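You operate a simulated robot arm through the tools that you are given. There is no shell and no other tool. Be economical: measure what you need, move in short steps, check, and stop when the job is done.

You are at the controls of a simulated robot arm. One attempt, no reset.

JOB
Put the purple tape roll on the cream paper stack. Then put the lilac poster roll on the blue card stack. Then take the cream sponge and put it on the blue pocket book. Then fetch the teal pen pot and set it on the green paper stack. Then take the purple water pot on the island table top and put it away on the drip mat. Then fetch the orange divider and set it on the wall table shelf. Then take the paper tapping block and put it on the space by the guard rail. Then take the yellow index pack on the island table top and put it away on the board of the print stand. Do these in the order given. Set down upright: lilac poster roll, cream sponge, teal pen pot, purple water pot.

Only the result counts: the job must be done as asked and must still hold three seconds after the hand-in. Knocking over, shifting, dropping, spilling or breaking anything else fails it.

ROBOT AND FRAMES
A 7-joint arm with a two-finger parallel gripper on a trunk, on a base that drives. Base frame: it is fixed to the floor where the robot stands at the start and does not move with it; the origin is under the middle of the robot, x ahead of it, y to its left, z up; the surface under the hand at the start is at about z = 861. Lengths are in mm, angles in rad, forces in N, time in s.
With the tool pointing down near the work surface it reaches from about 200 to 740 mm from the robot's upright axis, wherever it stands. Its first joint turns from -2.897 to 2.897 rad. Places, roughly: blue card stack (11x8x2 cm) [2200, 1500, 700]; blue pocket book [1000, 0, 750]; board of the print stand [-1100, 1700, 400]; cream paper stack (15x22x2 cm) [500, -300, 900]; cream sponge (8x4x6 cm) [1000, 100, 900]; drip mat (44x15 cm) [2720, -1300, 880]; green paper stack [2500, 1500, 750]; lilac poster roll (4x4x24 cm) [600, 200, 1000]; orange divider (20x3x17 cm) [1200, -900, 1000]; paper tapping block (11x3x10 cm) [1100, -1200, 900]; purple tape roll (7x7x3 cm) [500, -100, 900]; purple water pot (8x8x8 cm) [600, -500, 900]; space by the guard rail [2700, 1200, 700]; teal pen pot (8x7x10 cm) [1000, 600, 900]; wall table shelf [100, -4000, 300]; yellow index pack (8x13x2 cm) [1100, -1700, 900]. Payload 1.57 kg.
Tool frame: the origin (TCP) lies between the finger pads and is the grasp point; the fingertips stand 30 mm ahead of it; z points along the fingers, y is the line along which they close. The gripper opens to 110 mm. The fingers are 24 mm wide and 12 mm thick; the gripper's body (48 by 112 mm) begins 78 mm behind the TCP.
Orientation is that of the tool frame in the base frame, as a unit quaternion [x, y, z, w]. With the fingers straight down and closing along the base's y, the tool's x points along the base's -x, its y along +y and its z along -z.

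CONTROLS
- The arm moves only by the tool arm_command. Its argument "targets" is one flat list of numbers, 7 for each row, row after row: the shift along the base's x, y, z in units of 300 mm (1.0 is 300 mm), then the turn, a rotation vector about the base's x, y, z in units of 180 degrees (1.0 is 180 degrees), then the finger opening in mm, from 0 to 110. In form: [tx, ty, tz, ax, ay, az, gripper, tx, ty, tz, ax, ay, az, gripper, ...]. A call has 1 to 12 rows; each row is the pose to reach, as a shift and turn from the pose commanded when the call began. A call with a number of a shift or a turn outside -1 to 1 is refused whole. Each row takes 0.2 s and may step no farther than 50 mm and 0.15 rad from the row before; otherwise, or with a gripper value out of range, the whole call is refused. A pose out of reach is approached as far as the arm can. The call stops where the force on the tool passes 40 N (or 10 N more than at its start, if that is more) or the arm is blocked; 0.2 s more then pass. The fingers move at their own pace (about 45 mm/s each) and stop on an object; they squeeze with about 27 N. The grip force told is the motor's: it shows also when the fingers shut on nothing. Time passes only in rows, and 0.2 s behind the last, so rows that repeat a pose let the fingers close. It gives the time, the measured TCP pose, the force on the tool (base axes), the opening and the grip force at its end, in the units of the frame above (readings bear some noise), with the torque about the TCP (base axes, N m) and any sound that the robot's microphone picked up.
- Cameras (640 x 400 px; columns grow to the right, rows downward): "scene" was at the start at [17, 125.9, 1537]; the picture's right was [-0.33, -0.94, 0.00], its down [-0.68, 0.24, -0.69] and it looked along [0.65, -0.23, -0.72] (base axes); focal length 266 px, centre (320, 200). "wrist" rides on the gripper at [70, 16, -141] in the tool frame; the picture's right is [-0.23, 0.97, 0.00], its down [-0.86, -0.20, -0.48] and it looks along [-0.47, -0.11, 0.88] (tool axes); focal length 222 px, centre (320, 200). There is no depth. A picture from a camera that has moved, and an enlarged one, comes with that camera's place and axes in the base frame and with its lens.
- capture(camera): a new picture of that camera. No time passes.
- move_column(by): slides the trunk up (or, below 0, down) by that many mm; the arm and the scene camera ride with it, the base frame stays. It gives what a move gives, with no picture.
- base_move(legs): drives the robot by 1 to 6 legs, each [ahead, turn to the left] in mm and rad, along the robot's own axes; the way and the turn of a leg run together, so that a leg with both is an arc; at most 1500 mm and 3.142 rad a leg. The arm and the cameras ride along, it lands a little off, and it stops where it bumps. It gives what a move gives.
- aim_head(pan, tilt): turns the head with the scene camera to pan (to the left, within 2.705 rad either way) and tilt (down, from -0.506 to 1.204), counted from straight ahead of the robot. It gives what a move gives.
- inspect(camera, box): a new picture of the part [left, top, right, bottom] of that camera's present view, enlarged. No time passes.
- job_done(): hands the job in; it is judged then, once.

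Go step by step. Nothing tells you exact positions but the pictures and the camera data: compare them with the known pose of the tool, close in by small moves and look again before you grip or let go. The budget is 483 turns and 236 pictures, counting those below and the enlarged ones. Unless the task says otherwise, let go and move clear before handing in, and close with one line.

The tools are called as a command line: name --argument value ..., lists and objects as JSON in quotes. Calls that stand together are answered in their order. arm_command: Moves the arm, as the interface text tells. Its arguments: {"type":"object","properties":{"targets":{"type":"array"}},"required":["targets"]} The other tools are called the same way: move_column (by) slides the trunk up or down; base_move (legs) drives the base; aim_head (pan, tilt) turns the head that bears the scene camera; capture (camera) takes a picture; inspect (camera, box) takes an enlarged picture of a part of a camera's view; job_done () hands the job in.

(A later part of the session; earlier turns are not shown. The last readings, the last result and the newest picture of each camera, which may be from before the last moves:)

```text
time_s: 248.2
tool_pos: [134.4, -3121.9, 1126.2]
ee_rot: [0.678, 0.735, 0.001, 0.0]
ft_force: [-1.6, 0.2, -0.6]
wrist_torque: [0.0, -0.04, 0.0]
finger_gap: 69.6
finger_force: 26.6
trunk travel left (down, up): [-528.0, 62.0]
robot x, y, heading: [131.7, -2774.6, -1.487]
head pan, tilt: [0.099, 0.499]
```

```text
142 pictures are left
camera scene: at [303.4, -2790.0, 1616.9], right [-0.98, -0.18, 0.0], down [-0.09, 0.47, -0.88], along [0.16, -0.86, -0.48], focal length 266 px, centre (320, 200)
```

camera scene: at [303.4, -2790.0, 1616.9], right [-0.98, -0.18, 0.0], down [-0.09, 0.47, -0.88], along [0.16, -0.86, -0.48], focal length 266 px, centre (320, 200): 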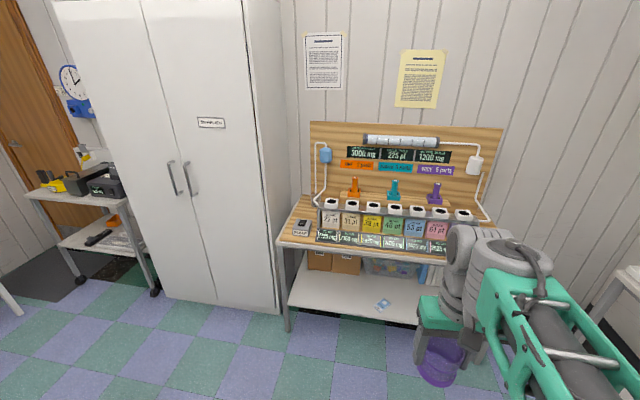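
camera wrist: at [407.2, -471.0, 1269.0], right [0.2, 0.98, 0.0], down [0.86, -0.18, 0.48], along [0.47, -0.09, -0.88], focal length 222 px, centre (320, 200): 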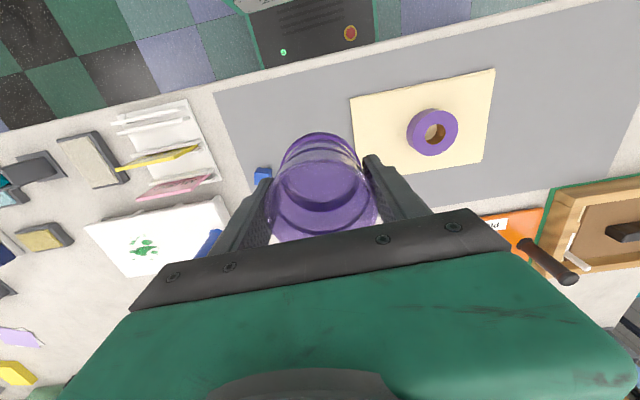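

The island actually ends near y = -2900 and the cabinet fronts start at y about -3870. I'll drive down the middle at y about -3350 and then east.

base_move --legs '[[570, 0], [0, 1.488], [1000, 0], [820, 0]]'

aim_head --pan 1.3 --tilt 0.5

capture --camera "scene"

```text
time_s: 263.8
tool_pos: [2343.4, -3342.8, 1127.1]
ee_rot: [0.0, 1.0, 0.001, -0.001]
ft_force: [-0.9, -0.6, -1.3]
wrist_torque: [0.02, 0.02, 0.0]
finger_gap: 69.4
finger_force: 26.9
trunk travel left (down, up): [-528.0, 62.0]
robot x, y, heading: [1991.7, -3313.7, 0.002]
head pan, tilt: [0.099, 0.499]
```

```text
time_s: 265.2
tool_pos: [2342.5, -3343.0, 1127.4]
ee_rot: [0.001, 1.0, 0.001, 0.0]
ft_force: [-0.5, 0.3, -1.5]
wrist_torque: [0.01, 0.0, -0.01]
finger_gap: 69.6
finger_force: 27.6
trunk travel left (down, up): [-528.0, 62.0]
robot x, y, heading: [1991.1, -3309.7, -0.005]
head pan, tilt: [1.3, 0.499]
```

```text
141 pictures are left
camera scene: at [1958.7, -3069.9, 1616.9], right [0.96, -0.27, 0.0], down [-0.13, -0.46, -0.88], along [0.24, 0.85, -0.48], focal length 266 px, centre (320, 200)
```

scene: 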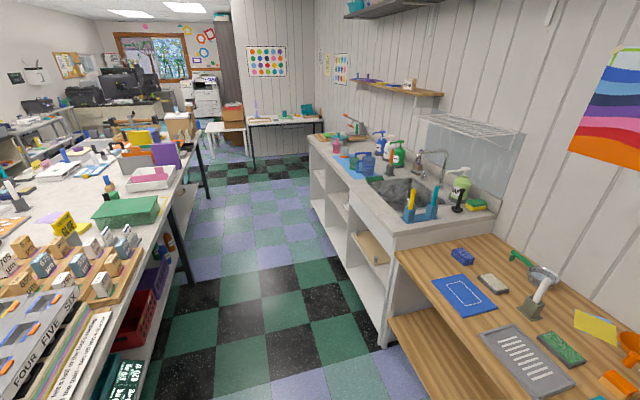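

The blue drip mat shows at about [2765, -1310] on the sink counter. Driving up the aisle to it.

base_move --legs '[[0, 1.575], [1000, 0], [1000, 0], [0, -1.57]]'

aim_head --pan -0.1 --tilt 0.6

capture --camera "scene"

```text
time_s: 283.0
tool_pos: [2293.6, -1307.2, 1127.5]
ee_rot: [-0.012, 1.0, 0.0, 0.0]
ft_force: [-0.4, -1.1, -0.4]
wrist_torque: [0.0, 0.02, -0.01]
finger_gap: 68.0
finger_force: 27.1
trunk travel left (down, up): [-528.0, 62.0]
robot x, y, heading: [1944.3, -1281.0, 0.025]
head pan, tilt: [1.3, 0.499]
```

```text
time_s: 284.5
tool_pos: [2294.0, -1306.2, 1126.4]
ee_rot: [-0.012, 1.0, 0.001, -0.001]
ft_force: [0.1, 0.4, -0.9]
wrist_torque: [0.02, 0.04, 0.0]
finger_gap: 67.7
finger_force: 26.8
trunk travel left (down, up): [-528.0, 62.0]
robot x, y, heading: [1946.0, -1283.9, 0.025]
head pan, tilt: [-0.099, 0.6]
```

```text
140 pictures are left
camera scene: at [1968.7, -1138.8, 1607.8], right [-0.07, -1.0, 0.0], down [-0.56, 0.04, -0.83], along [0.82, -0.06, -0.56], focal length 266 px, centre (320, 200)
```

scene: 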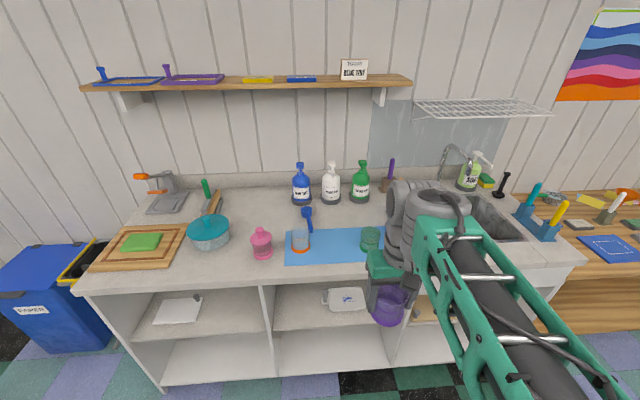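

capture --camera "wrist"

inspect --camera "scene" --box '[240, 190, 440, 330]'

```text
139 pictures are left
camera wrist: at [2224.4, -1292.5, 1269.0], right [0.2, 0.98, 0.0], down [0.86, -0.18, 0.48], along [0.47, -0.1, -0.88], focal length 222 px, centre (320, 200)
```

wrist: 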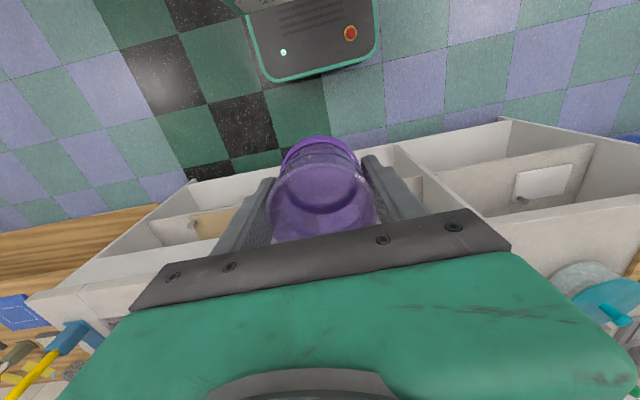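

```text
2.86 times, centred on (340, 260) of scene
camera zoom: at [1968.7, -1138.8, 1607.8], right [-0.07, -1.0, 0.0], down [-0.56, 0.04, -0.83], along [0.82, -0.06, -0.56], focal length 760 px, centre (263, 29)
```

zoom: 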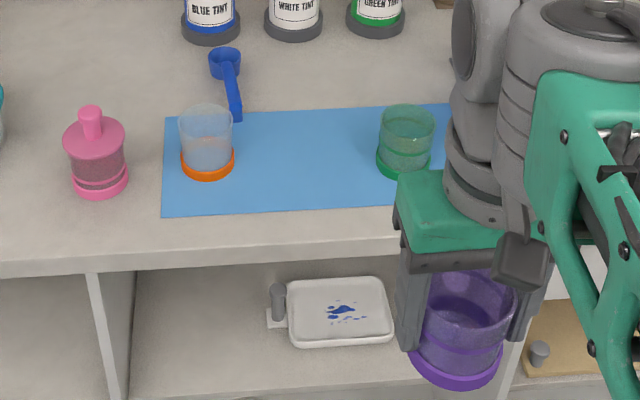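

The pot has slipped a hair but holds. The free middle of the mat is about [2696, -1250], between an orange-based and a green-based pot. Driving 210 closer.

base_move --legs '[[210, 0]]'

arm_command --targets '[0.06, 0.02, 0, 0, 0, 0, 0, 0.13, 0.05, 0, 0, 0, 0, 0, 0.2, 0.08, 0, 0, 0, 0, 0, 0.27, 0.11, 0, 0, 0, 0, 0, 0.34, 0.14, 0, 0, 0, 0, 0, 0.41, 0.16, 0, 0, 0, 0, 0, 0.46, 0.18, 0, 0, 0, 0, 0]'

capture --camera "wrist"

capture --camera "scene"

```text
time_s: 286.1
tool_pos: [2505.1, -1302.0, 1127.9]
ee_rot: [-0.011, 1.0, 0.001, -0.001]
ft_force: [-0.4, 0.5, -1.0]
wrist_torque: [-0.01, 0.01, 0.0]
finger_gap: 67.6
finger_force: 27.0
trunk travel left (down, up): [-528.0, 62.0]
robot x, y, heading: [2153.0, -1277.5, 0.023]
head pan, tilt: [-0.099, 0.6]
```

```text
time_s: 287.7
tool_pos: [2643.0, -1248.9, 1126.9]
ee_rot: [-0.012, 1.0, 0.001, -0.001]
ft_force: [-0.2, 0.5, -1.5]
wrist_torque: [-0.01, 0.04, 0.0]
finger_gap: 67.4
finger_force: 27.1
trunk travel left (down, up): [-528.0, 62.0]
robot x, y, heading: [2151.9, -1278.4, 0.026]
head pan, tilt: [-0.099, 0.6]
```

```text
137 pictures are left
camera wrist: at [2574.1, -1233.8, 1268.1], right [0.2, 0.98, 0.0], down [0.86, -0.18, 0.48], along [0.47, -0.1, -0.88], focal length 222 px, centre (320, 200)
```

wrist: 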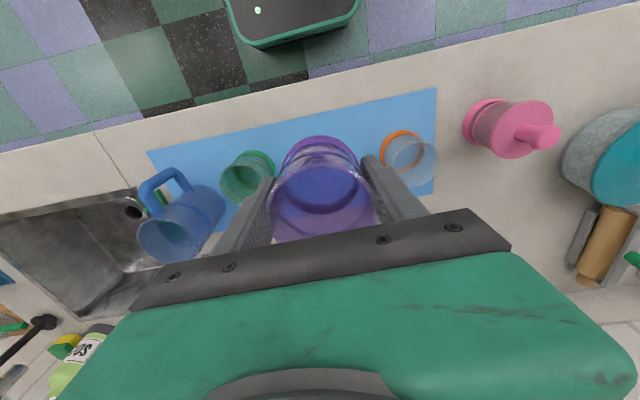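

```text
136 pictures are left
camera scene: at [2180.3, -1133.9, 1607.8], right [-0.08, -1.0, 0.0], down [-0.56, 0.04, -0.82], along [0.82, -0.06, -0.57], focal length 266 px, centre (320, 200)
```

scene: 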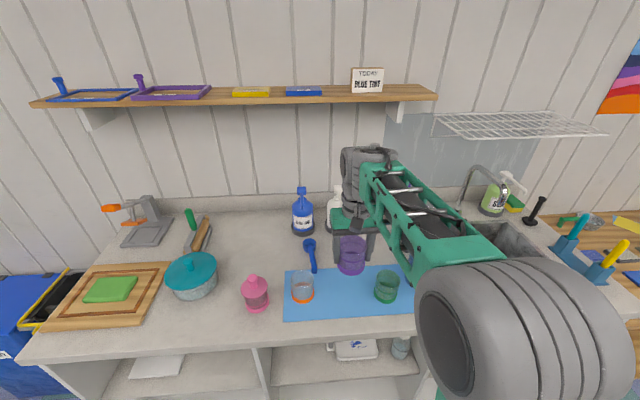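

Target confirmed at about [2695, -1246]. Moving over and lowering.

arm_command --targets '[0.06, 0.005, 0, 0, 0, 0, 0, 0.12, 0.01, 0, 0, 0, 0, 0, 0.17, 0.01, -0.03, 0, 0, 0, 0, 0.173, 0.01, -0.1, 0, 0, 0, 0, 0.173, 0.01, -0.18, 0, 0, 0, 0, 0.173, 0.01, -0.27, 0, 0, 0, 0, 0.173, 0.01, -0.36, 0, 0, 0, 0, 0.173, 0.01, -0.43, 0, 0, 0, 0, 0.173, 0.01, -0.48, 0, 0, 0, 0]'

capture --camera "wrist"

inspect --camera "scene" --box '[270, 220, 430, 330]'

```text
time_s: 289.7
tool_pos: [2693.9, -1244.9, 982.6]
ee_rot: [-0.01, 1.0, 0.001, 0.0]
ft_force: [-0.8, -0.1, -1.1]
wrist_torque: [-0.01, 0.04, 0.0]
finger_gap: 67.5
finger_force: 27.3
trunk travel left (down, up): [-528.0, 62.0]
robot x, y, heading: [2152.3, -1272.6, 0.024]
head pan, tilt: [-0.099, 0.6]
```

```text
135 pictures are left
camera wrist: at [2625.7, -1230.5, 1124.3], right [0.2, 0.98, 0.0], down [0.86, -0.18, 0.48], along [0.47, -0.1, -0.88], focal length 222 px, centre (320, 200)
```

wrist: 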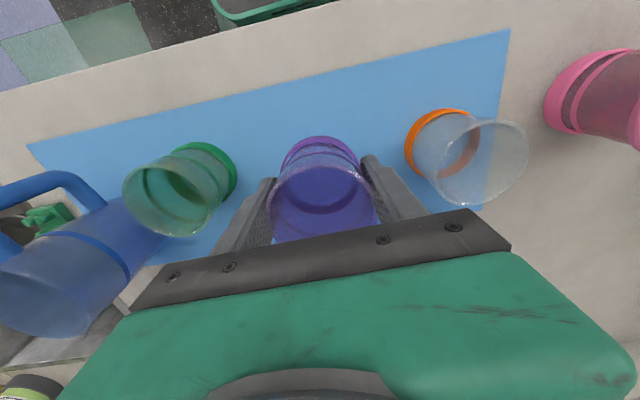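

```text
3.64 times, centred on (350, 275) of scene
camera zoom: at [2180.2, -1133.9, 1607.8], right [-0.08, -1.0, 0.0], down [-0.56, 0.04, -0.82], along [0.82, -0.06, -0.57], focal length 968 px, centre (211, -73)
```

zoom: 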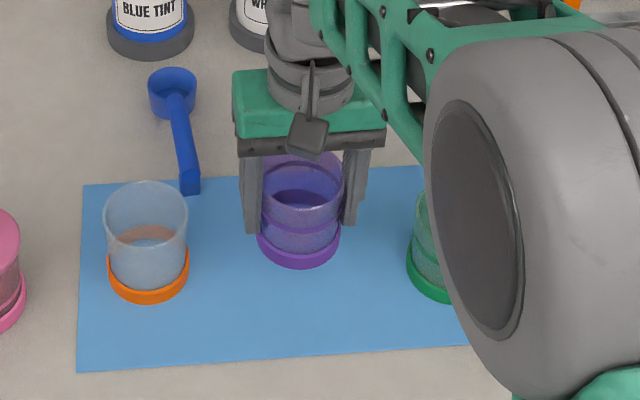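

Well centred. Lowering to contact.

arm_command --targets '[0, 0, -0.04, 0, 0, 0, 0, 0, 0, -0.08, 0, 0, 0, 0, 0, 0, -0.1, 0, 0, 0, 0]'

arm_command --targets '[0, 0, -0.008, 0, 0, 0, 0, 0, 0, -0.016, 0, 0, 0, 0]'

arm_command --targets '[0, 0, -0.008, 0, 0, 0, 0, 0, 0, -0.016, 0, 0, 0, 0]'

arm_command --targets '[0, 0, -0.006, 0, 0, 0, 0, 0, 0, -0.012, 0, 0, 0, 0]'

```text
time_s: 290.5
tool_pos: [2694.7, -1244.8, 951.9]
ee_rot: [-0.011, 1.0, 0.001, -0.001]
ft_force: [-0.4, 0.5, -1.3]
wrist_torque: [0.01, 0.04, 0.02]
finger_gap: 67.8
finger_force: 26.8
trunk travel left (down, up): [-528.0, 62.0]
robot x, y, heading: [2154.0, -1276.4, 0.016]
head pan, tilt: [-0.099, 0.6]
```

```text
time_s: 291.1
tool_pos: [2693.6, -1246.0, 947.9]
ee_rot: [-0.012, 1.0, 0.001, -0.001]
ft_force: [-0.3, -0.5, -0.3]
wrist_torque: [0.01, -0.03, -0.03]
finger_gap: 67.3
finger_force: 27.2
trunk travel left (down, up): [-528.0, 62.0]
robot x, y, heading: [2152.9, -1276.6, 0.025]
head pan, tilt: [-0.099, 0.6]
```

```text
time_s: 291.7
tool_pos: [2694.3, -1245.0, 944.1]
ee_rot: [-0.011, 1.0, 0.0, -0.002]
ft_force: [-0.4, 1.1, -0.9]
wrist_torque: [-0.01, 0.02, 0.02]
finger_gap: 67.5
finger_force: 26.9
trunk travel left (down, up): [-528.0, 62.0]
robot x, y, heading: [2152.9, -1274.6, 0.022]
head pan, tilt: [-0.099, 0.6]
```

```text
time_s: 292.3
tool_pos: [2694.4, -1245.1, 937.7]
ee_rot: [-0.012, 1.0, 0.001, -0.001]
ft_force: [0.7, 0.2, -0.4]
wrist_torque: [-0.02, 0.02, 0.0]
finger_gap: 67.1
finger_force: 27.1
trunk travel left (down, up): [-528.0, 62.0]
robot x, y, heading: [2157.2, -1278.3, 0.022]
head pan, tilt: [-0.099, 0.6]
```

arm_command --targets '[0, 0, -0.006, 0, 0, 0, 0, 0, 0, -0.012, 0, 0, 0, 0]'

arm_command --targets '[0, 0, -0.006, 0, 0, 0, 0, 0, 0, -0.012, 0, 0, 0, 0]'

inspect --camera "scene" --box '[270, 220, 430, 330]'

```text
time_s: 292.9
tool_pos: [2695.5, -1245.8, 935.2]
ee_rot: [-0.011, 1.0, 0.001, -0.001]
ft_force: [0.4, 0.6, -0.8]
wrist_torque: [-0.01, 0.02, -0.02]
finger_gap: 67.3
finger_force: 26.8
trunk travel left (down, up): [-528.0, 62.0]
robot x, y, heading: [2156.8, -1277.2, 0.022]
head pan, tilt: [-0.099, 0.6]
```

```text
time_s: 293.5
tool_pos: [2694.2, -1245.8, 934.4]
ee_rot: [-0.012, 1.0, 0.001, 0.001]
ft_force: [-2.3, -1.4, 13.9]
wrist_torque: [0.3, 0.22, 0.02]
finger_gap: 67.3
finger_force: 27.0
trunk travel left (down, up): [-528.0, 62.0]
robot x, y, heading: [2154.4, -1276.6, 0.025]
head pan, tilt: [-0.099, 0.6]
```

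```text
3.64 times, centred on (350, 275) of scene
camera zoom: at [2178.6, -1134.3, 1608.2], right [-0.08, -1.0, 0.0], down [-0.56, 0.04, -0.83], along [0.82, -0.06, -0.56], focal length 968 px, centre (211, -73)
```

zoom: 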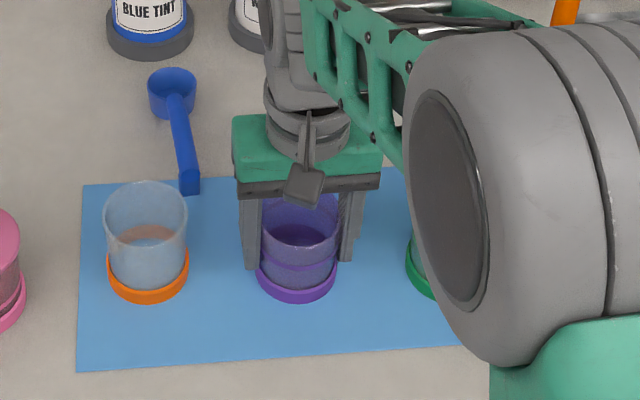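

Contact on the mat. Releasing with a limited opening and rising.

arm_command --targets '[0, 0, 0.004, 0, 0, 0, 0, 0, 0, 0.004, 0, 0, 0, 76, 0, 0, 0.004, 0, 0, 0, 88, 0, 0, 0.004, 0, 0, 0, 90, 0, 0, 0.03, 0, 0, 0, 90, 0, 0, 0.1, 0, 0, 0, 90, 0, 0, 0.22, 0, 0, 0, 90, 0, 0, 0.36, 0, 0, 0, 90, 0, 0, 0.5, 0, 0, 0, 90, -0.05, 0, 0.62, 0, 0, 0, 90]'

capture --camera "wrist"

inspect --camera "scene" --box '[270, 220, 430, 330]'

```text
time_s: 295.7
tool_pos: [2678.1, -1246.3, 1120.0]
ee_rot: [-0.01, 1.0, 0.001, -0.001]
ft_force: [-1.2, -0.4, -0.7]
wrist_torque: [-0.01, 0.02, -0.01]
finger_gap: 90.4
finger_force: 0.0
trunk travel left (down, up): [-528.0, 62.0]
robot x, y, heading: [2153.3, -1277.9, 0.024]
head pan, tilt: [-0.099, 0.6]
```

```text
132 pictures are left
camera wrist: at [2609.0, -1231.8, 1262.0], right [0.2, 0.98, 0.0], down [0.86, -0.18, 0.48], along [0.47, -0.1, -0.88], focal length 222 px, centre (320, 200)
```

wrist: 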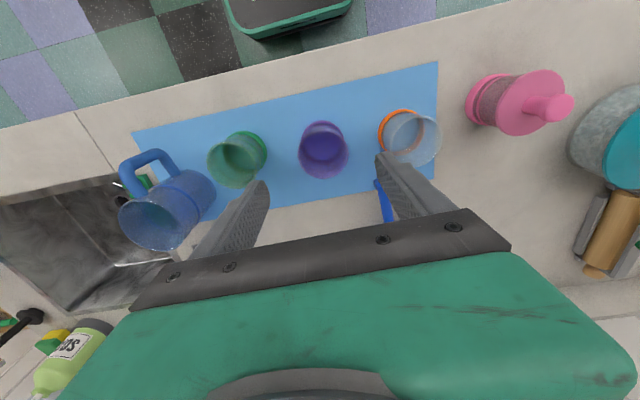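

```text
3.64 times, centred on (350, 275) of scene
camera zoom: at [2179.5, -1134.0, 1607.8], right [-0.08, -1.0, 0.0], down [-0.56, 0.04, -0.83], along [0.82, -0.06, -0.56], focal length 968 px, centre (211, -73)
```

zoom: 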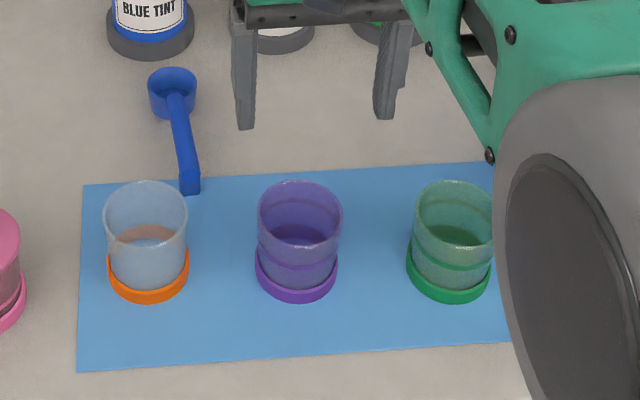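

The water pot stands on the mat. Retracting and turning round toward the orange divider on the island.

arm_command --targets '[-0.14, -0.03, 0, 0, 0, 0, 110, -0.29, -0.06, 0, 0, 0, 0, 110, -0.44, -0.1, 0.02, 0, 0, 0, 110, -0.58, -0.14, 0.05, 0, 0, 0, 110]'

base_move --legs '[[-210, 0], [0, 1.547], [370, 0], [0, 1.57]]'

aim_head --pan -0.1 --tilt 0.75

capture --camera "scene"

capture --camera "wrist"

```text
time_s: 296.7
tool_pos: [2504.2, -1285.7, 1135.0]
ee_rot: [-0.012, 1.0, 0.001, 0.0]
ft_force: [-1.2, 0.1, 0.6]
wrist_torque: [-0.01, 0.01, 0.01]
finger_gap: 110.1
finger_force: 0.1
trunk travel left (down, up): [-528.0, 62.0]
robot x, y, heading: [2153.5, -1278.3, 0.023]
head pan, tilt: [-0.099, 0.6]
```

```text
time_s: 307.9
tool_pos: [1594.7, -893.4, 1133.7]
ee_rot: [1.0, 0.0, 0.002, 0.001]
ft_force: [-0.2, -0.6, -0.1]
wrist_torque: [-0.01, -0.01, 0.01]
finger_gap: 109.8
finger_force: 0.0
trunk travel left (down, up): [-528.0, 62.0]
robot x, y, heading: [1946.3, -906.1, -3.139]
head pan, tilt: [-0.099, 0.6]
```

```text
time_s: 308.6
tool_pos: [1593.6, -893.1, 1133.9]
ee_rot: [1.0, 0.001, 0.001, 0.001]
ft_force: [0.2, 0.2, 0.3]
wrist_torque: [-0.03, -0.03, -0.03]
finger_gap: 109.7
finger_force: 0.1
trunk travel left (down, up): [-528.0, 62.0]
robot x, y, heading: [1946.0, -907.0, -3.138]
head pan, tilt: [-0.099, 0.75]
```

```text
130 pictures are left
camera scene: at [1924.7, -1056.5, 1595.0], right [0.1, 1.0, 0.0], down [0.68, -0.07, -0.73], along [-0.73, 0.07, -0.68], focal length 266 px, centre (320, 200)
```

scene: 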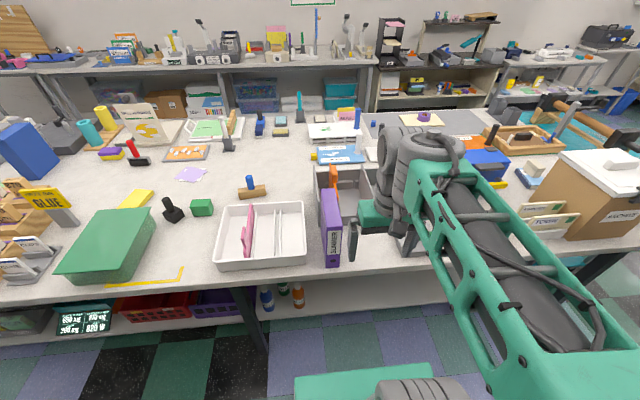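

```text
129 pictures are left
camera wrist: at [1664.8, -909.0, 1275.8], right [-0.23, -0.97, 0.0], down [-0.86, 0.2, 0.48], along [-0.47, 0.11, -0.88], focal length 222 px, centre (320, 200)
```

wrist: 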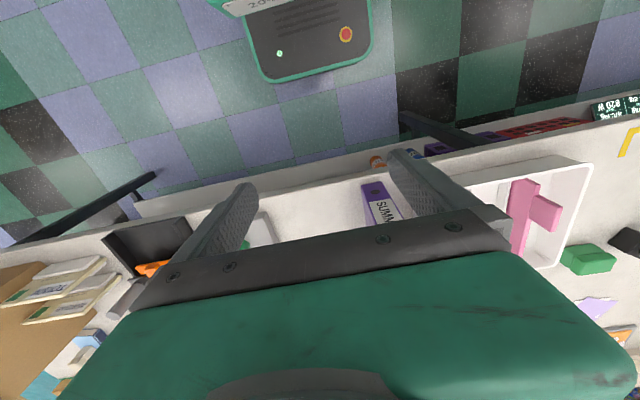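

I'll raise the trunk, creep in, and put the arm out high over the divider rack to look down on it.

move_column --by 60

arm_command --targets '[0, 0, 0.12, 0, 0, 0, 110, 0, 0, 0.25, 0, 0, 0, 110]'

base_move --legs '[[230, 0]]'

capture --camera "wrist"

capture --camera "scene"

```text
time_s: 309.6
tool_pos: [1593.5, -892.3, 1193.2]
ee_rot: [1.0, 0.001, 0.0, 0.001]
ft_force: [0.2, -0.1, 0.5]
wrist_torque: [0.01, 0.0, 0.0]
finger_gap: 109.9
finger_force: 0.1
trunk travel left (down, up): [-588.0, 2.0]
robot x, y, heading: [1946.9, -907.3, -3.144]
head pan, tilt: [-0.099, 0.75]
```

```text
time_s: 310.2
tool_pos: [1593.5, -892.5, 1267.9]
ee_rot: [1.0, 0.0, 0.001, 0.001]
ft_force: [-0.9, -0.4, 0.2]
wrist_torque: [-0.01, 0.0, 0.0]
finger_gap: 110.0
finger_force: 0.1
trunk travel left (down, up): [-588.0, 2.0]
robot x, y, heading: [1943.7, -907.6, -3.149]
head pan, tilt: [-0.099, 0.75]
```

```text
time_s: 312.0
tool_pos: [1361.0, -895.8, 1268.1]
ee_rot: [1.0, 0.001, 0.001, 0.001]
ft_force: [-0.7, 0.7, -0.1]
wrist_torque: [-0.01, -0.03, 0.03]
finger_gap: 109.8
finger_force: 0.0
trunk travel left (down, up): [-588.0, 2.0]
robot x, y, heading: [1717.8, -905.7, -3.137]
head pan, tilt: [-0.099, 0.75]
```

```text
128 pictures are left
camera wrist: at [1432.1, -911.5, 1410.6], right [-0.22, -0.97, 0.0], down [-0.86, 0.2, 0.48], along [-0.46, 0.11, -0.88], focal length 222 px, centre (320, 200)
```

wrist: 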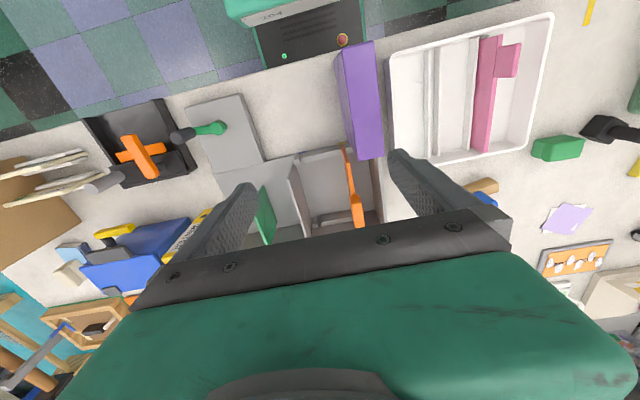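

```text
127 pictures are left
camera scene: at [1694.1, -1057.0, 1654.9], right [0.1, 1.0, 0.0], down [0.68, -0.07, -0.73], along [-0.73, 0.07, -0.68], focal length 266 px, centre (320, 200)
```

scene: 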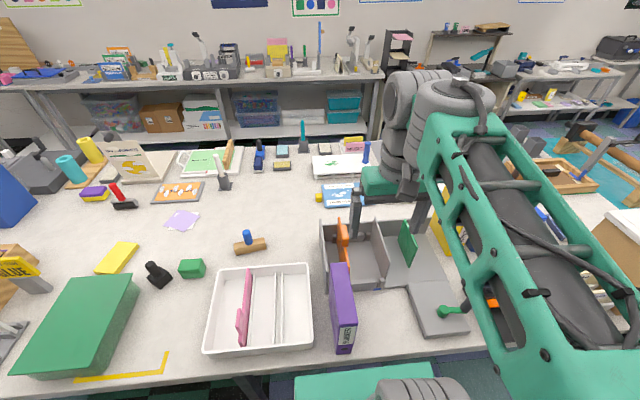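

inspect --camera "wrist" --box '[240, 100, 420, 240]'

inspect --camera "scene" --box '[300, 190, 480, 330]'

```text
2.86 times, centred on (330, 170) of wrist
camera zoom: at [1432.1, -911.5, 1410.6], right [-0.22, -0.97, 0.0], down [-0.86, 0.2, 0.48], along [-0.46, 0.11, -0.88], focal length 635 px, centre (291, 286)
```

zoom: 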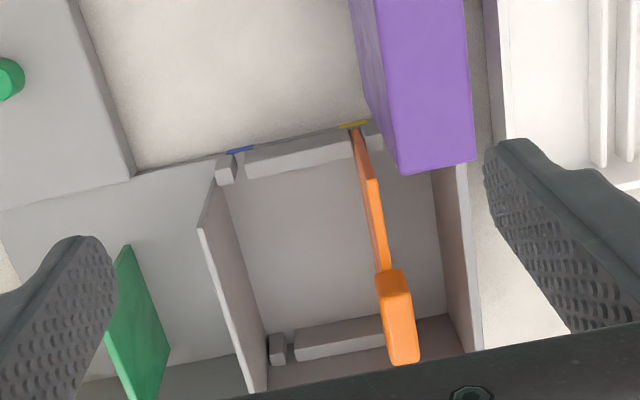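

```text
2.86 times, centred on (390, 260) of scene
camera zoom: at [1694.1, -1057.0, 1654.9], right [0.1, 1.0, 0.0], down [0.68, -0.07, -0.73], along [-0.73, 0.07, -0.68], focal length 760 px, centre (120, 29)
```

zoom: 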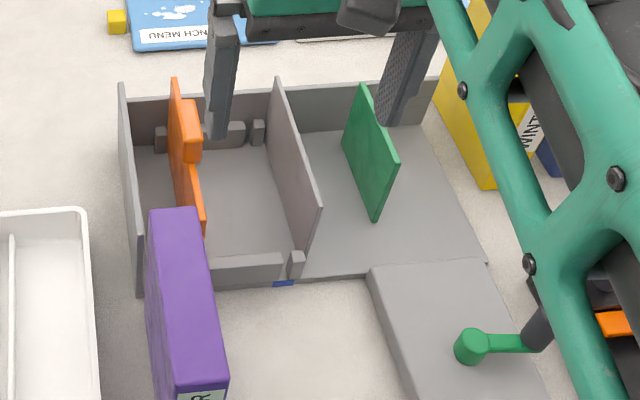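

The divider is a thin panel along x in a grey rack with a thicker tab on top at about [1193, -932], z about 1030. I'll close the fingers to 75 and come over it for a closer look.

arm_command --targets '[-0.13, -0.03, 0, 0, 0, 0, 80, -0.27, -0.06, 0, 0, 0, 0, 80, -0.41, -0.09, -0.03, 0, 0, 0, 80, -0.54, -0.11, -0.08, 0, 0, 0, 80, -0.56, -0.12, -0.2, 0, 0, 0, 80, -0.56, -0.12, -0.34, 0, 0, 0, 80]'

capture --camera "wrist"

inspect --camera "scene" --box '[300, 170, 480, 330]'

```text
time_s: 313.4
tool_pos: [1192.4, -932.2, 1165.9]
ee_rot: [1.0, 0.002, 0.0, 0.001]
ft_force: [-0.5, -0.5, -0.8]
wrist_torque: [-0.03, -0.02, -0.03]
finger_gap: 79.8
finger_force: 0.0
trunk travel left (down, up): [-588.0, 2.0]
robot x, y, heading: [1717.6, -909.9, -3.141]
head pan, tilt: [-0.099, 0.75]
```

```text
124 pictures are left
camera wrist: at [1263.6, -948.1, 1307.8], right [-0.22, -0.97, 0.0], down [-0.86, 0.2, 0.48], along [-0.47, 0.11, -0.88], focal length 222 px, centre (320, 200)
```

wrist: 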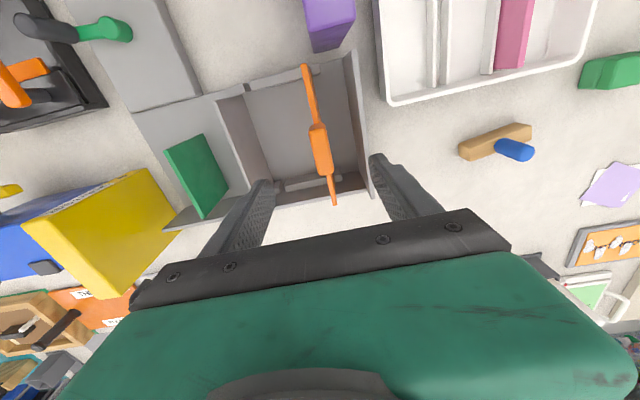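

```text
2.50 times, centred on (390, 250) of scene
camera zoom: at [1694.8, -1057.1, 1655.0], right [0.1, 1.0, 0.0], down [0.68, -0.07, -0.73], along [-0.73, 0.07, -0.68], focal length 665 px, centre (145, 75)
```

zoom: 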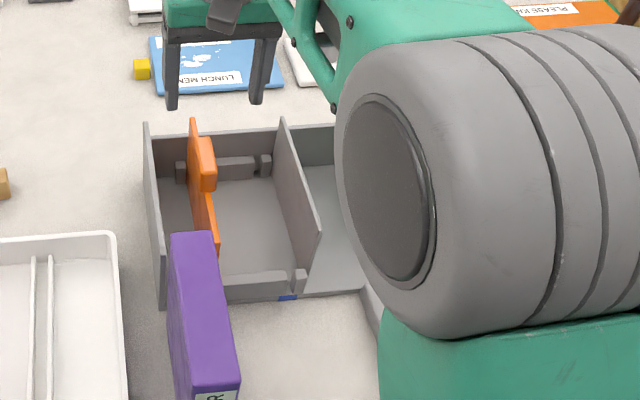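

The tab tops out near z 1020, the panel and rack walls near 975. I'll grip the tab at TCP z 1013.

arm_command --targets '[-0.02, 0.005, -0.15, 0, 0, 0, 80, -0.02, 0.005, -0.3, 0, 0, 0, 80, -0.02, 0.005, -0.42, 0, 0, 0, 80]'

capture --camera "wrist"

inspect --camera "scene" --box '[300, 170, 480, 330]'

```text
time_s: 314.2
tool_pos: [1188.5, -929.1, 1040.8]
ee_rot: [1.0, 0.001, 0.001, 0.001]
ft_force: [0.1, 0.2, 0.2]
wrist_torque: [0.0, 0.0, -0.02]
finger_gap: 79.9
finger_force: 0.1
trunk travel left (down, up): [-588.0, 2.0]
robot x, y, heading: [1715.6, -909.2, -3.136]
head pan, tilt: [-0.099, 0.75]
```

```text
122 pictures are left
camera wrist: at [1258.6, -944.6, 1182.7], right [-0.22, -0.97, 0.0], down [-0.86, 0.2, 0.48], along [-0.47, 0.11, -0.88], focal length 222 px, centre (320, 200)
```

wrist: 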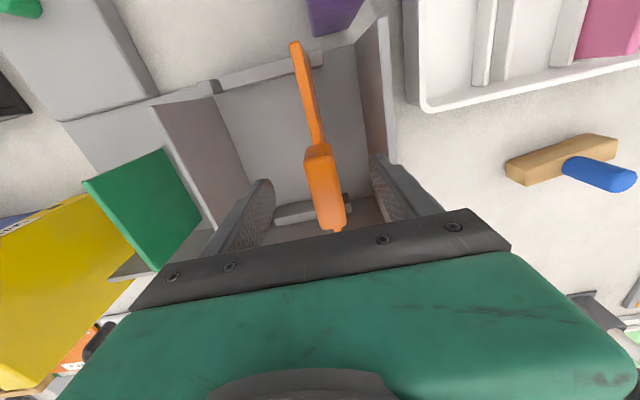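

```text
2.50 times, centred on (390, 250) of scene
camera zoom: at [1694.9, -1057.0, 1655.0], right [0.1, 1.0, 0.0], down [0.68, -0.07, -0.73], along [-0.73, 0.07, -0.68], focal length 665 px, centre (145, 75)
```

zoom: 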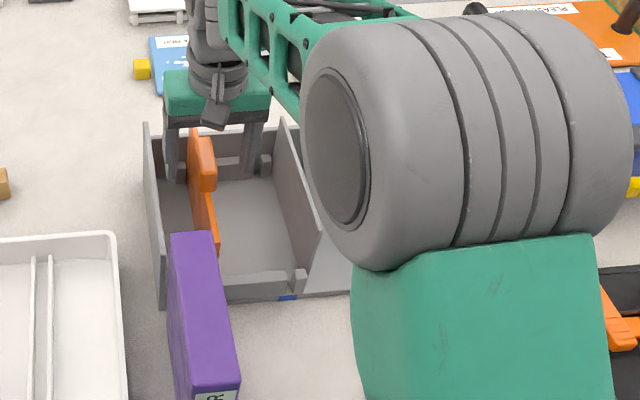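

arm_command --targets '[-0.008, -0.004, 0, 0, 0, 0, 62, -0.008, -0.004, -0.05, 0, 0, 0, 62, -0.008, -0.004, -0.09, 0, 0, 0, 62, -0.008, -0.004, -0.09, 0, 0, 0, 0, -0.008, -0.004, -0.09, 0, 0, 0, 0, -0.008, -0.004, -0.09, 0, 0, 0, 0, -0.008, -0.004, -0.09, 0, 0, 0, 0]'

capture --camera "wrist"

```text
time_s: 315.8
tool_pos: [1185.4, -931.5, 1013.4]
ee_rot: [1.0, 0.002, 0.002, 0.001]
ft_force: [0.5, -1.0, 0.5]
wrist_torque: [-0.06, 0.03, -0.02]
finger_gap: 21.8
finger_force: 27.1
trunk travel left (down, up): [-588.0, 2.0]
robot x, y, heading: [1720.9, -907.3, -3.141]
head pan, tilt: [-0.099, 0.75]
```

```text
120 pictures are left
camera wrist: at [1256.3, -947.5, 1155.7], right [-0.22, -0.97, 0.0], down [-0.86, 0.2, 0.48], along [-0.47, 0.11, -0.88], focal length 222 px, centre (320, 200)
```

wrist: 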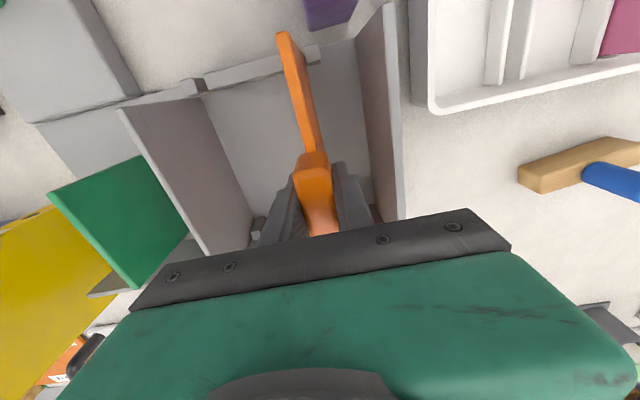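

Tab gripped. Pulling straight up slowly.

arm_command --targets '[0, 0, 0.015, 0, 0, 0, 0, 0, 0, 0.04, 0, 0, 0, 0, 0, 0, 0.08, 0, 0, 0, 0, 0, 0, 0.14, 0, 0, 0, 0, 0, 0, 0.21, 0, 0, 0, 0, 0, 0, 0.28, 0, 0, 0, 0, 0, 0, 0.35, 0, 0, 0, 0, 0, 0, 0.42, 0, 0, 0, 0, 0, 0, 0.49, 0, 0, 0, 0, 0, 0, 0.56, 0, 0, 0, 0, 0, 0, 0.63, 0, 0, 0, 0, 0, 0, 0.7, 0, 0, 0, 0]'

capture --camera "wrist"

capture --camera "scene"

```text
time_s: 318.4
tool_pos: [1186.1, -930.3, 1224.3]
ee_rot: [1.0, 0.002, 0.0, 0.001]
ft_force: [0.4, -0.8, -2.0]
wrist_torque: [0.01, 0.02, -0.03]
finger_gap: 21.6
finger_force: 27.3
trunk travel left (down, up): [-588.0, 2.0]
robot x, y, heading: [1717.6, -907.2, -3.135]
head pan, tilt: [-0.099, 0.75]
```

```text
119 pictures are left
camera wrist: at [1256.5, -946.2, 1366.5], right [-0.22, -0.97, 0.0], down [-0.86, 0.2, 0.48], along [-0.47, 0.11, -0.88], focal length 222 px, centre (320, 200)
```

wrist: 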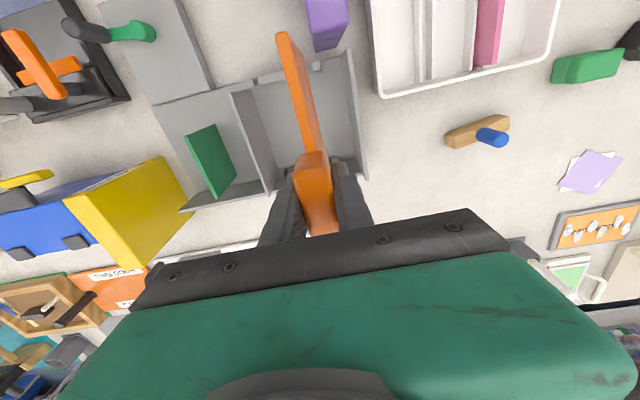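

```text
118 pictures are left
camera scene: at [1695.0, -1057.0, 1654.9], right [0.1, 1.0, 0.0], down [0.68, -0.07, -0.73], along [-0.73, 0.07, -0.68], focal length 266 px, centre (320, 200)
```

scene: 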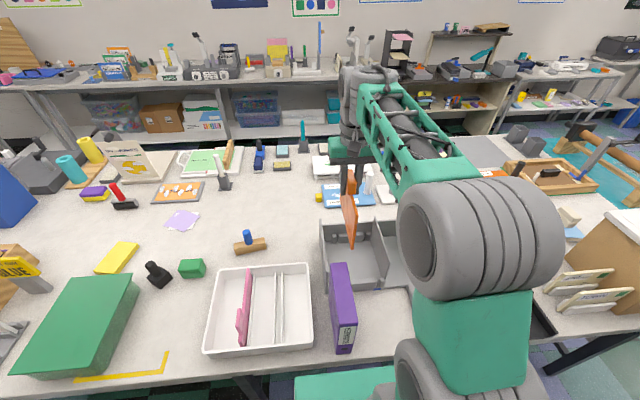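

Divider is free. Raising further to clear the binder, then retracting.

arm_command --targets '[0, 0, 0.08, 0, 0, 0, 0, 0, 0.02, 0.17, 0, 0, 0, 0, 0.04, 0.05, 0.25, 0, 0, 0, 0, 0.12, 0.08, 0.27, 0, 0, 0, 0, 0.22, 0.1, 0.27, 0, 0, 0, 0, 0.33, 0.1, 0.27, 0, 0, 0, 0, 0.44, 0.1, 0.27, 0, 0, 0, 0, 0.55, 0.1, 0.27, 0, 0, 0, 0, 0.63, 0.1, 0.27, 0, 0, 0, 0]'

capture --camera "wrist"

```text
time_s: 320.4
tool_pos: [1376.6, -904.5, 1305.3]
ee_rot: [1.0, 0.001, -0.001, 0.001]
ft_force: [0.0, 0.2, -1.9]
wrist_torque: [0.0, 0.02, -0.02]
finger_gap: 22.0
finger_force: 27.0
trunk travel left (down, up): [-588.0, 2.0]
robot x, y, heading: [1713.2, -907.2, -3.143]
head pan, tilt: [-0.099, 0.75]
```

```text
117 pictures are left
camera wrist: at [1447.2, -920.2, 1447.1], right [-0.22, -0.97, 0.0], down [-0.86, 0.2, 0.48], along [-0.47, 0.11, -0.88], focal length 222 px, centre (320, 200)
```

wrist: 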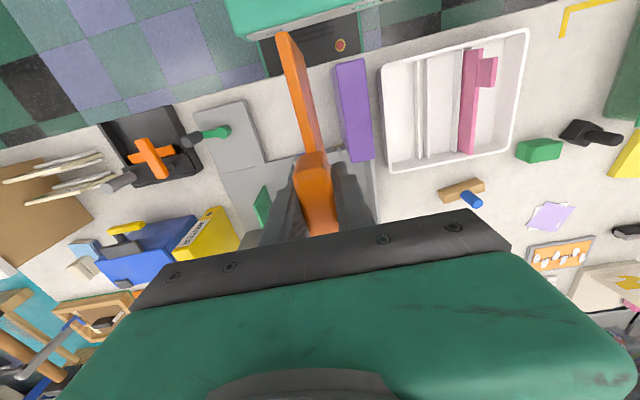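

Backing out and driving down the aisle toward the wall table in the south.

base_move --legs '[[-260, 0], [0, 1.57], [1200, 0], [1210, 0], [0, -1.57]]'

capture --camera "wrist"

aim_head --pan 0.0 --tilt 0.5

capture --camera "scene"

```text
time_s: 341.4
tool_pos: [1644.1, -3313.8, 1305.6]
ee_rot: [1.0, -0.008, 0.001, 0.0]
ft_force: [-0.4, -0.2, -1.6]
wrist_torque: [-0.02, -0.02, -0.01]
finger_gap: 21.5
finger_force: 26.9
trunk travel left (down, up): [-588.0, 2.0]
robot x, y, heading: [1981.3, -3324.5, 3.123]
head pan, tilt: [-0.099, 0.75]
```

```text
116 pictures are left
camera wrist: at [1713.9, -3331.4, 1446.9], right [-0.24, -0.97, 0.0], down [-0.85, 0.22, 0.48], along [-0.46, 0.12, -0.88], focal length 222 px, centre (320, 200)
```

wrist: 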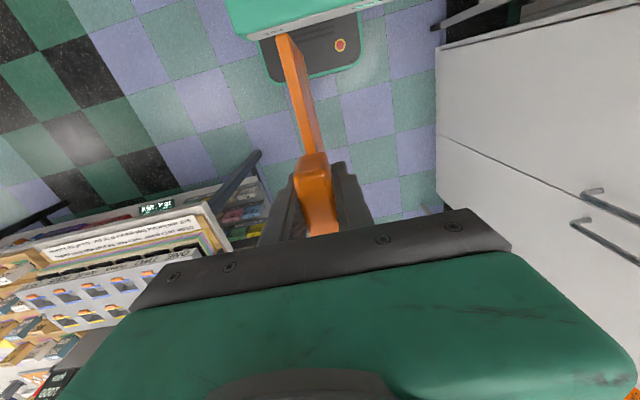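

```text
time_s: 342.2
tool_pos: [1643.1, -3313.2, 1305.0]
ee_rot: [1.0, -0.008, 0.001, 0.001]
ft_force: [0.1, 0.8, -1.0]
wrist_torque: [0.02, 0.02, -0.01]
finger_gap: 21.7
finger_force: 27.3
trunk travel left (down, up): [-588.0, 2.0]
robot x, y, heading: [1986.3, -3326.0, 3.123]
head pan, tilt: [0.0, 0.499]
```

```text
115 pictures are left
camera scene: at [1950.9, -3481.8, 1676.8], right [0.02, 1.0, 0.0], down [0.48, -0.01, -0.88], along [-0.88, 0.02, -0.48], focal length 266 px, centre (320, 200)
```

scene: 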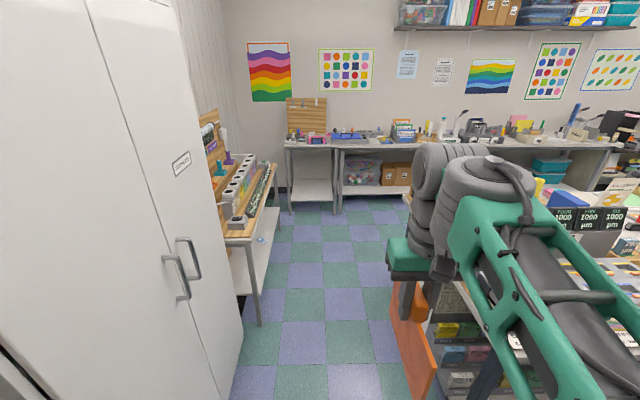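

Clear path west. Driving to in front of the wall table and turning to face it.

base_move --legs '[[1000, 0.02], [880, 0], [0, 1.57]]'

aim_head --pan 0.15 --tilt 0.8

capture --camera "scene"

```text
time_s: 355.3
tool_pos: [130.3, -3663.8, 1305.0]
ee_rot: [0.707, 0.707, 0.002, 0.0]
ft_force: [-0.2, -0.1, -1.2]
wrist_torque: [0.04, -0.02, -0.02]
finger_gap: 21.7
finger_force: 26.8
trunk travel left (down, up): [-588.0, 2.0]
robot x, y, heading: [138.8, -3323.6, -1.572]
head pan, tilt: [0.0, 0.499]
```

```text
time_s: 356.1
tool_pos: [130.4, -3663.4, 1304.4]
ee_rot: [0.707, 0.707, 0.001, 0.0]
ft_force: [-0.1, 0.7, -1.2]
wrist_torque: [0.02, 0.01, 0.02]
finger_gap: 21.6
finger_force: 27.3
trunk travel left (down, up): [-588.0, 2.0]
robot x, y, heading: [137.1, -3325.2, -1.566]
head pan, tilt: [0.15, 0.799]
```

```text
114 pictures are left
camera scene: at [304.9, -3346.1, 1651.0], right [-0.99, -0.15, 0.0], down [-0.11, 0.71, -0.7], along [0.1, -0.69, -0.72], focal length 266 px, centre (320, 200)
```

scene: 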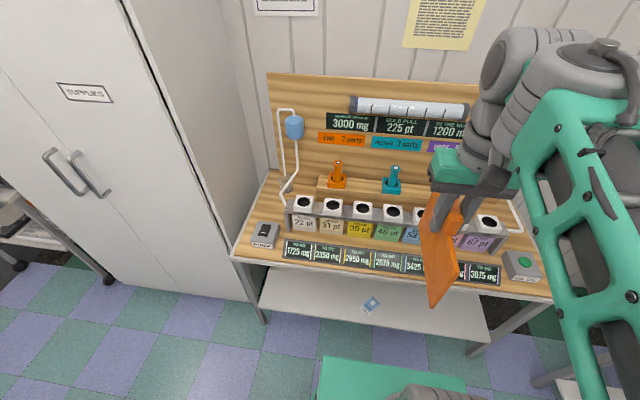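

The shelf front is at about y -3845, x from -415 to 650, with a small blue card near the middle. I'll back off 60 mm and swing the tool to point forward, extending as it turns.

base_move --legs '[[-60, 0]]'

arm_command --targets '[0, -0.06, 0, -0.04, 0, 0, 0, 0, -0.13, 0, -0.08, 0, 0, 0, 0, -0.2, -0.01, -0.12, 0, 0, 0, 0, -0.27, -0.02, -0.16, 0, 0, 0, 0, -0.34, -0.03, -0.2, 0, 0, 0, 0, -0.41, -0.04, -0.24, 0, 0, 0]'

capture --camera "scene"

```text
time_s: 357.0
tool_pos: [129.4, -3602.2, 1304.2]
ee_rot: [0.708, 0.707, 0.0, 0.001]
ft_force: [0.0, 0.4, -0.8]
wrist_torque: [0.02, 0.01, 0.01]
finger_gap: 21.5
finger_force: 26.9
trunk travel left (down, up): [-588.0, 2.0]
robot x, y, heading: [137.7, -3261.2, -1.573]
head pan, tilt: [0.15, 0.799]
```

```text
time_s: 357.9
tool_pos: [123.4, -3687.8, 1205.5]
ee_rot: [0.714, 0.697, -0.055, 0.038]
ft_force: [-0.5, 1.5, -1.0]
wrist_torque: [-0.05, 0.0, 0.01]
finger_gap: 21.7
finger_force: 26.9
trunk travel left (down, up): [-588.0, 2.0]
robot x, y, heading: [139.3, -3264.4, -1.572]
head pan, tilt: [0.15, 0.799]
stopped in row 4: the arm was blocked; the commanded pose is now the measured one
```

```text
113 pictures are left
camera scene: at [304.7, -3282.4, 1642.1], right [-0.99, -0.15, 0.0], down [-0.11, 0.71, -0.7], along [0.1, -0.69, -0.72], focal length 266 px, centre (320, 200)
```

scene: 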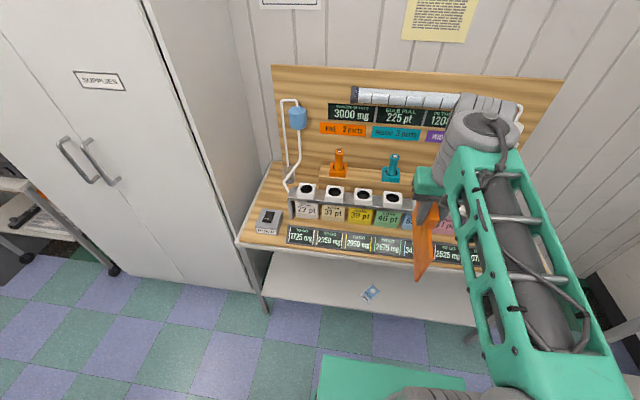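

The arm hit a joint limit in this high posture. I'll back away to open floor at about [-150, -2950], where I can bring the hand lower before turning it forward, and also view the shelf from a flatter angle.

base_move --legs '[[0, 0.745], [-430, 0], [0, -0.745]]'

move_column --by -300

aim_head --pan 0.1 --tilt 0.5

capture --camera "scene"

```text
time_s: 364.6
tool_pos: [-179.9, -3365.4, 1202.1]
ee_rot: [0.718, 0.695, -0.046, 0.026]
ft_force: [0.4, -0.2, -1.5]
wrist_torque: [0.03, 0.01, -0.01]
finger_gap: 21.3
finger_force: 27.1
trunk travel left (down, up): [-588.0, 2.0]
robot x, y, heading: [-162.0, -2938.7, -1.577]
head pan, tilt: [0.15, 0.799]
```

```text
time_s: 367.6
tool_pos: [-179.0, -3371.1, 891.7]
ee_rot: [0.719, 0.694, -0.037, 0.017]
ft_force: [-0.6, -0.4, -0.9]
wrist_torque: [0.02, 0.01, -0.02]
finger_gap: 21.5
finger_force: 27.5
trunk travel left (down, up): [-288.0, 302.0]
robot x, y, heading: [-161.8, -2939.6, -1.58]
head pan, tilt: [0.15, 0.799]
```

```text
time_s: 368.4
tool_pos: [-179.9, -3371.0, 893.2]
ee_rot: [0.719, 0.694, -0.038, 0.019]
ft_force: [-0.4, -0.9, -1.4]
wrist_torque: [-0.01, -0.04, -0.02]
finger_gap: 21.6
finger_force: 27.4
trunk travel left (down, up): [-288.0, 302.0]
robot x, y, heading: [-161.3, -2939.0, -1.577]
head pan, tilt: [0.099, 0.499]
```

```text
112 pictures are left
camera scene: at [2.6, -2982.5, 1376.2], right [-1.0, -0.09, 0.0], down [-0.04, 0.48, -0.87], along [0.08, -0.87, -0.49], focal length 266 px, centre (320, 200)
```

scene: 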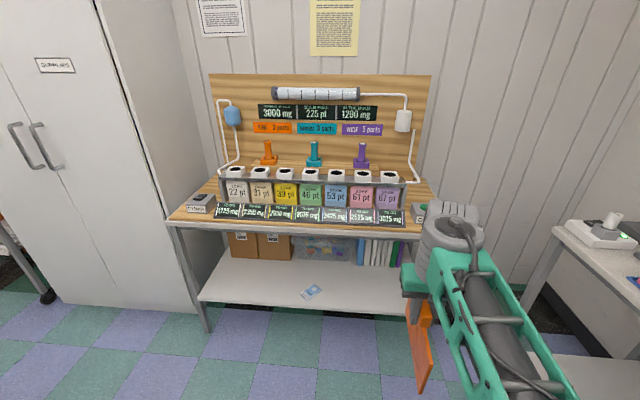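

The shelf (z about 305) is free between y -3845 and -4130; the card lies at x about 90–175, so I'll use x about -150. First I lower and extend the arm in open space.

arm_command --targets '[0, -0.06, -0.1, 0, 0, 0, 0, 0, -0.12, -0.21, 0, 0, 0, 0, 0, -0.18, -0.32, 0, 0, 0, 0, 0, -0.24, -0.43, 0, 0, 0, 0, 0, -0.3, -0.54, 0, 0, 0, 0, 0, -0.34, -0.62, 0, 0, 0, 0]'

arm_command --targets '[0, -0.03, 0, -0.04, 0, 0, 0, 0, -0.06, 0, -0.08, 0, 0, 0, 0, -0.09, 0, -0.12, 0, 0, 0, 0, -0.12, 0, -0.16, 0, 0, 0]'

capture --camera "scene"

```text
time_s: 369.8
tool_pos: [-179.3, -3469.7, 716.4]
ee_rot: [0.719, 0.693, -0.047, 0.027]
ft_force: [-0.4, 0.1, 0.3]
wrist_torque: [0.02, -0.03, -0.02]
finger_gap: 21.1
finger_force: 27.2
trunk travel left (down, up): [-288.0, 302.0]
robot x, y, heading: [-164.8, -2941.2, -1.575]
head pan, tilt: [0.099, 0.499]
```

```text
time_s: 370.8
tool_pos: [-181.0, -3505.3, 716.5]
ee_rot: [0.689, 0.66, -0.218, 0.205]
ft_force: [-0.1, 0.1, -1.3]
wrist_torque: [0.03, -0.01, 0.02]
finger_gap: 21.6
finger_force: 27.4
trunk travel left (down, up): [-288.0, 302.0]
robot x, y, heading: [-160.4, -2939.5, -1.581]
head pan, tilt: [0.099, 0.499]
```

```text
111 pictures are left
camera scene: at [2.9, -2973.2, 1376.9], right [-1.0, -0.09, 0.0], down [-0.04, 0.48, -0.88], along [0.08, -0.87, -0.48], focal length 266 px, centre (320, 200)
```

scene: 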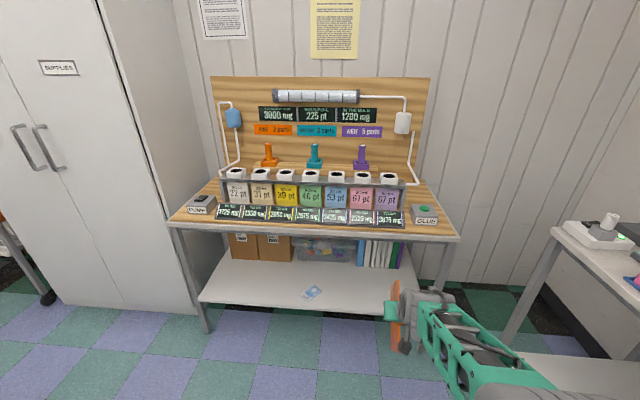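

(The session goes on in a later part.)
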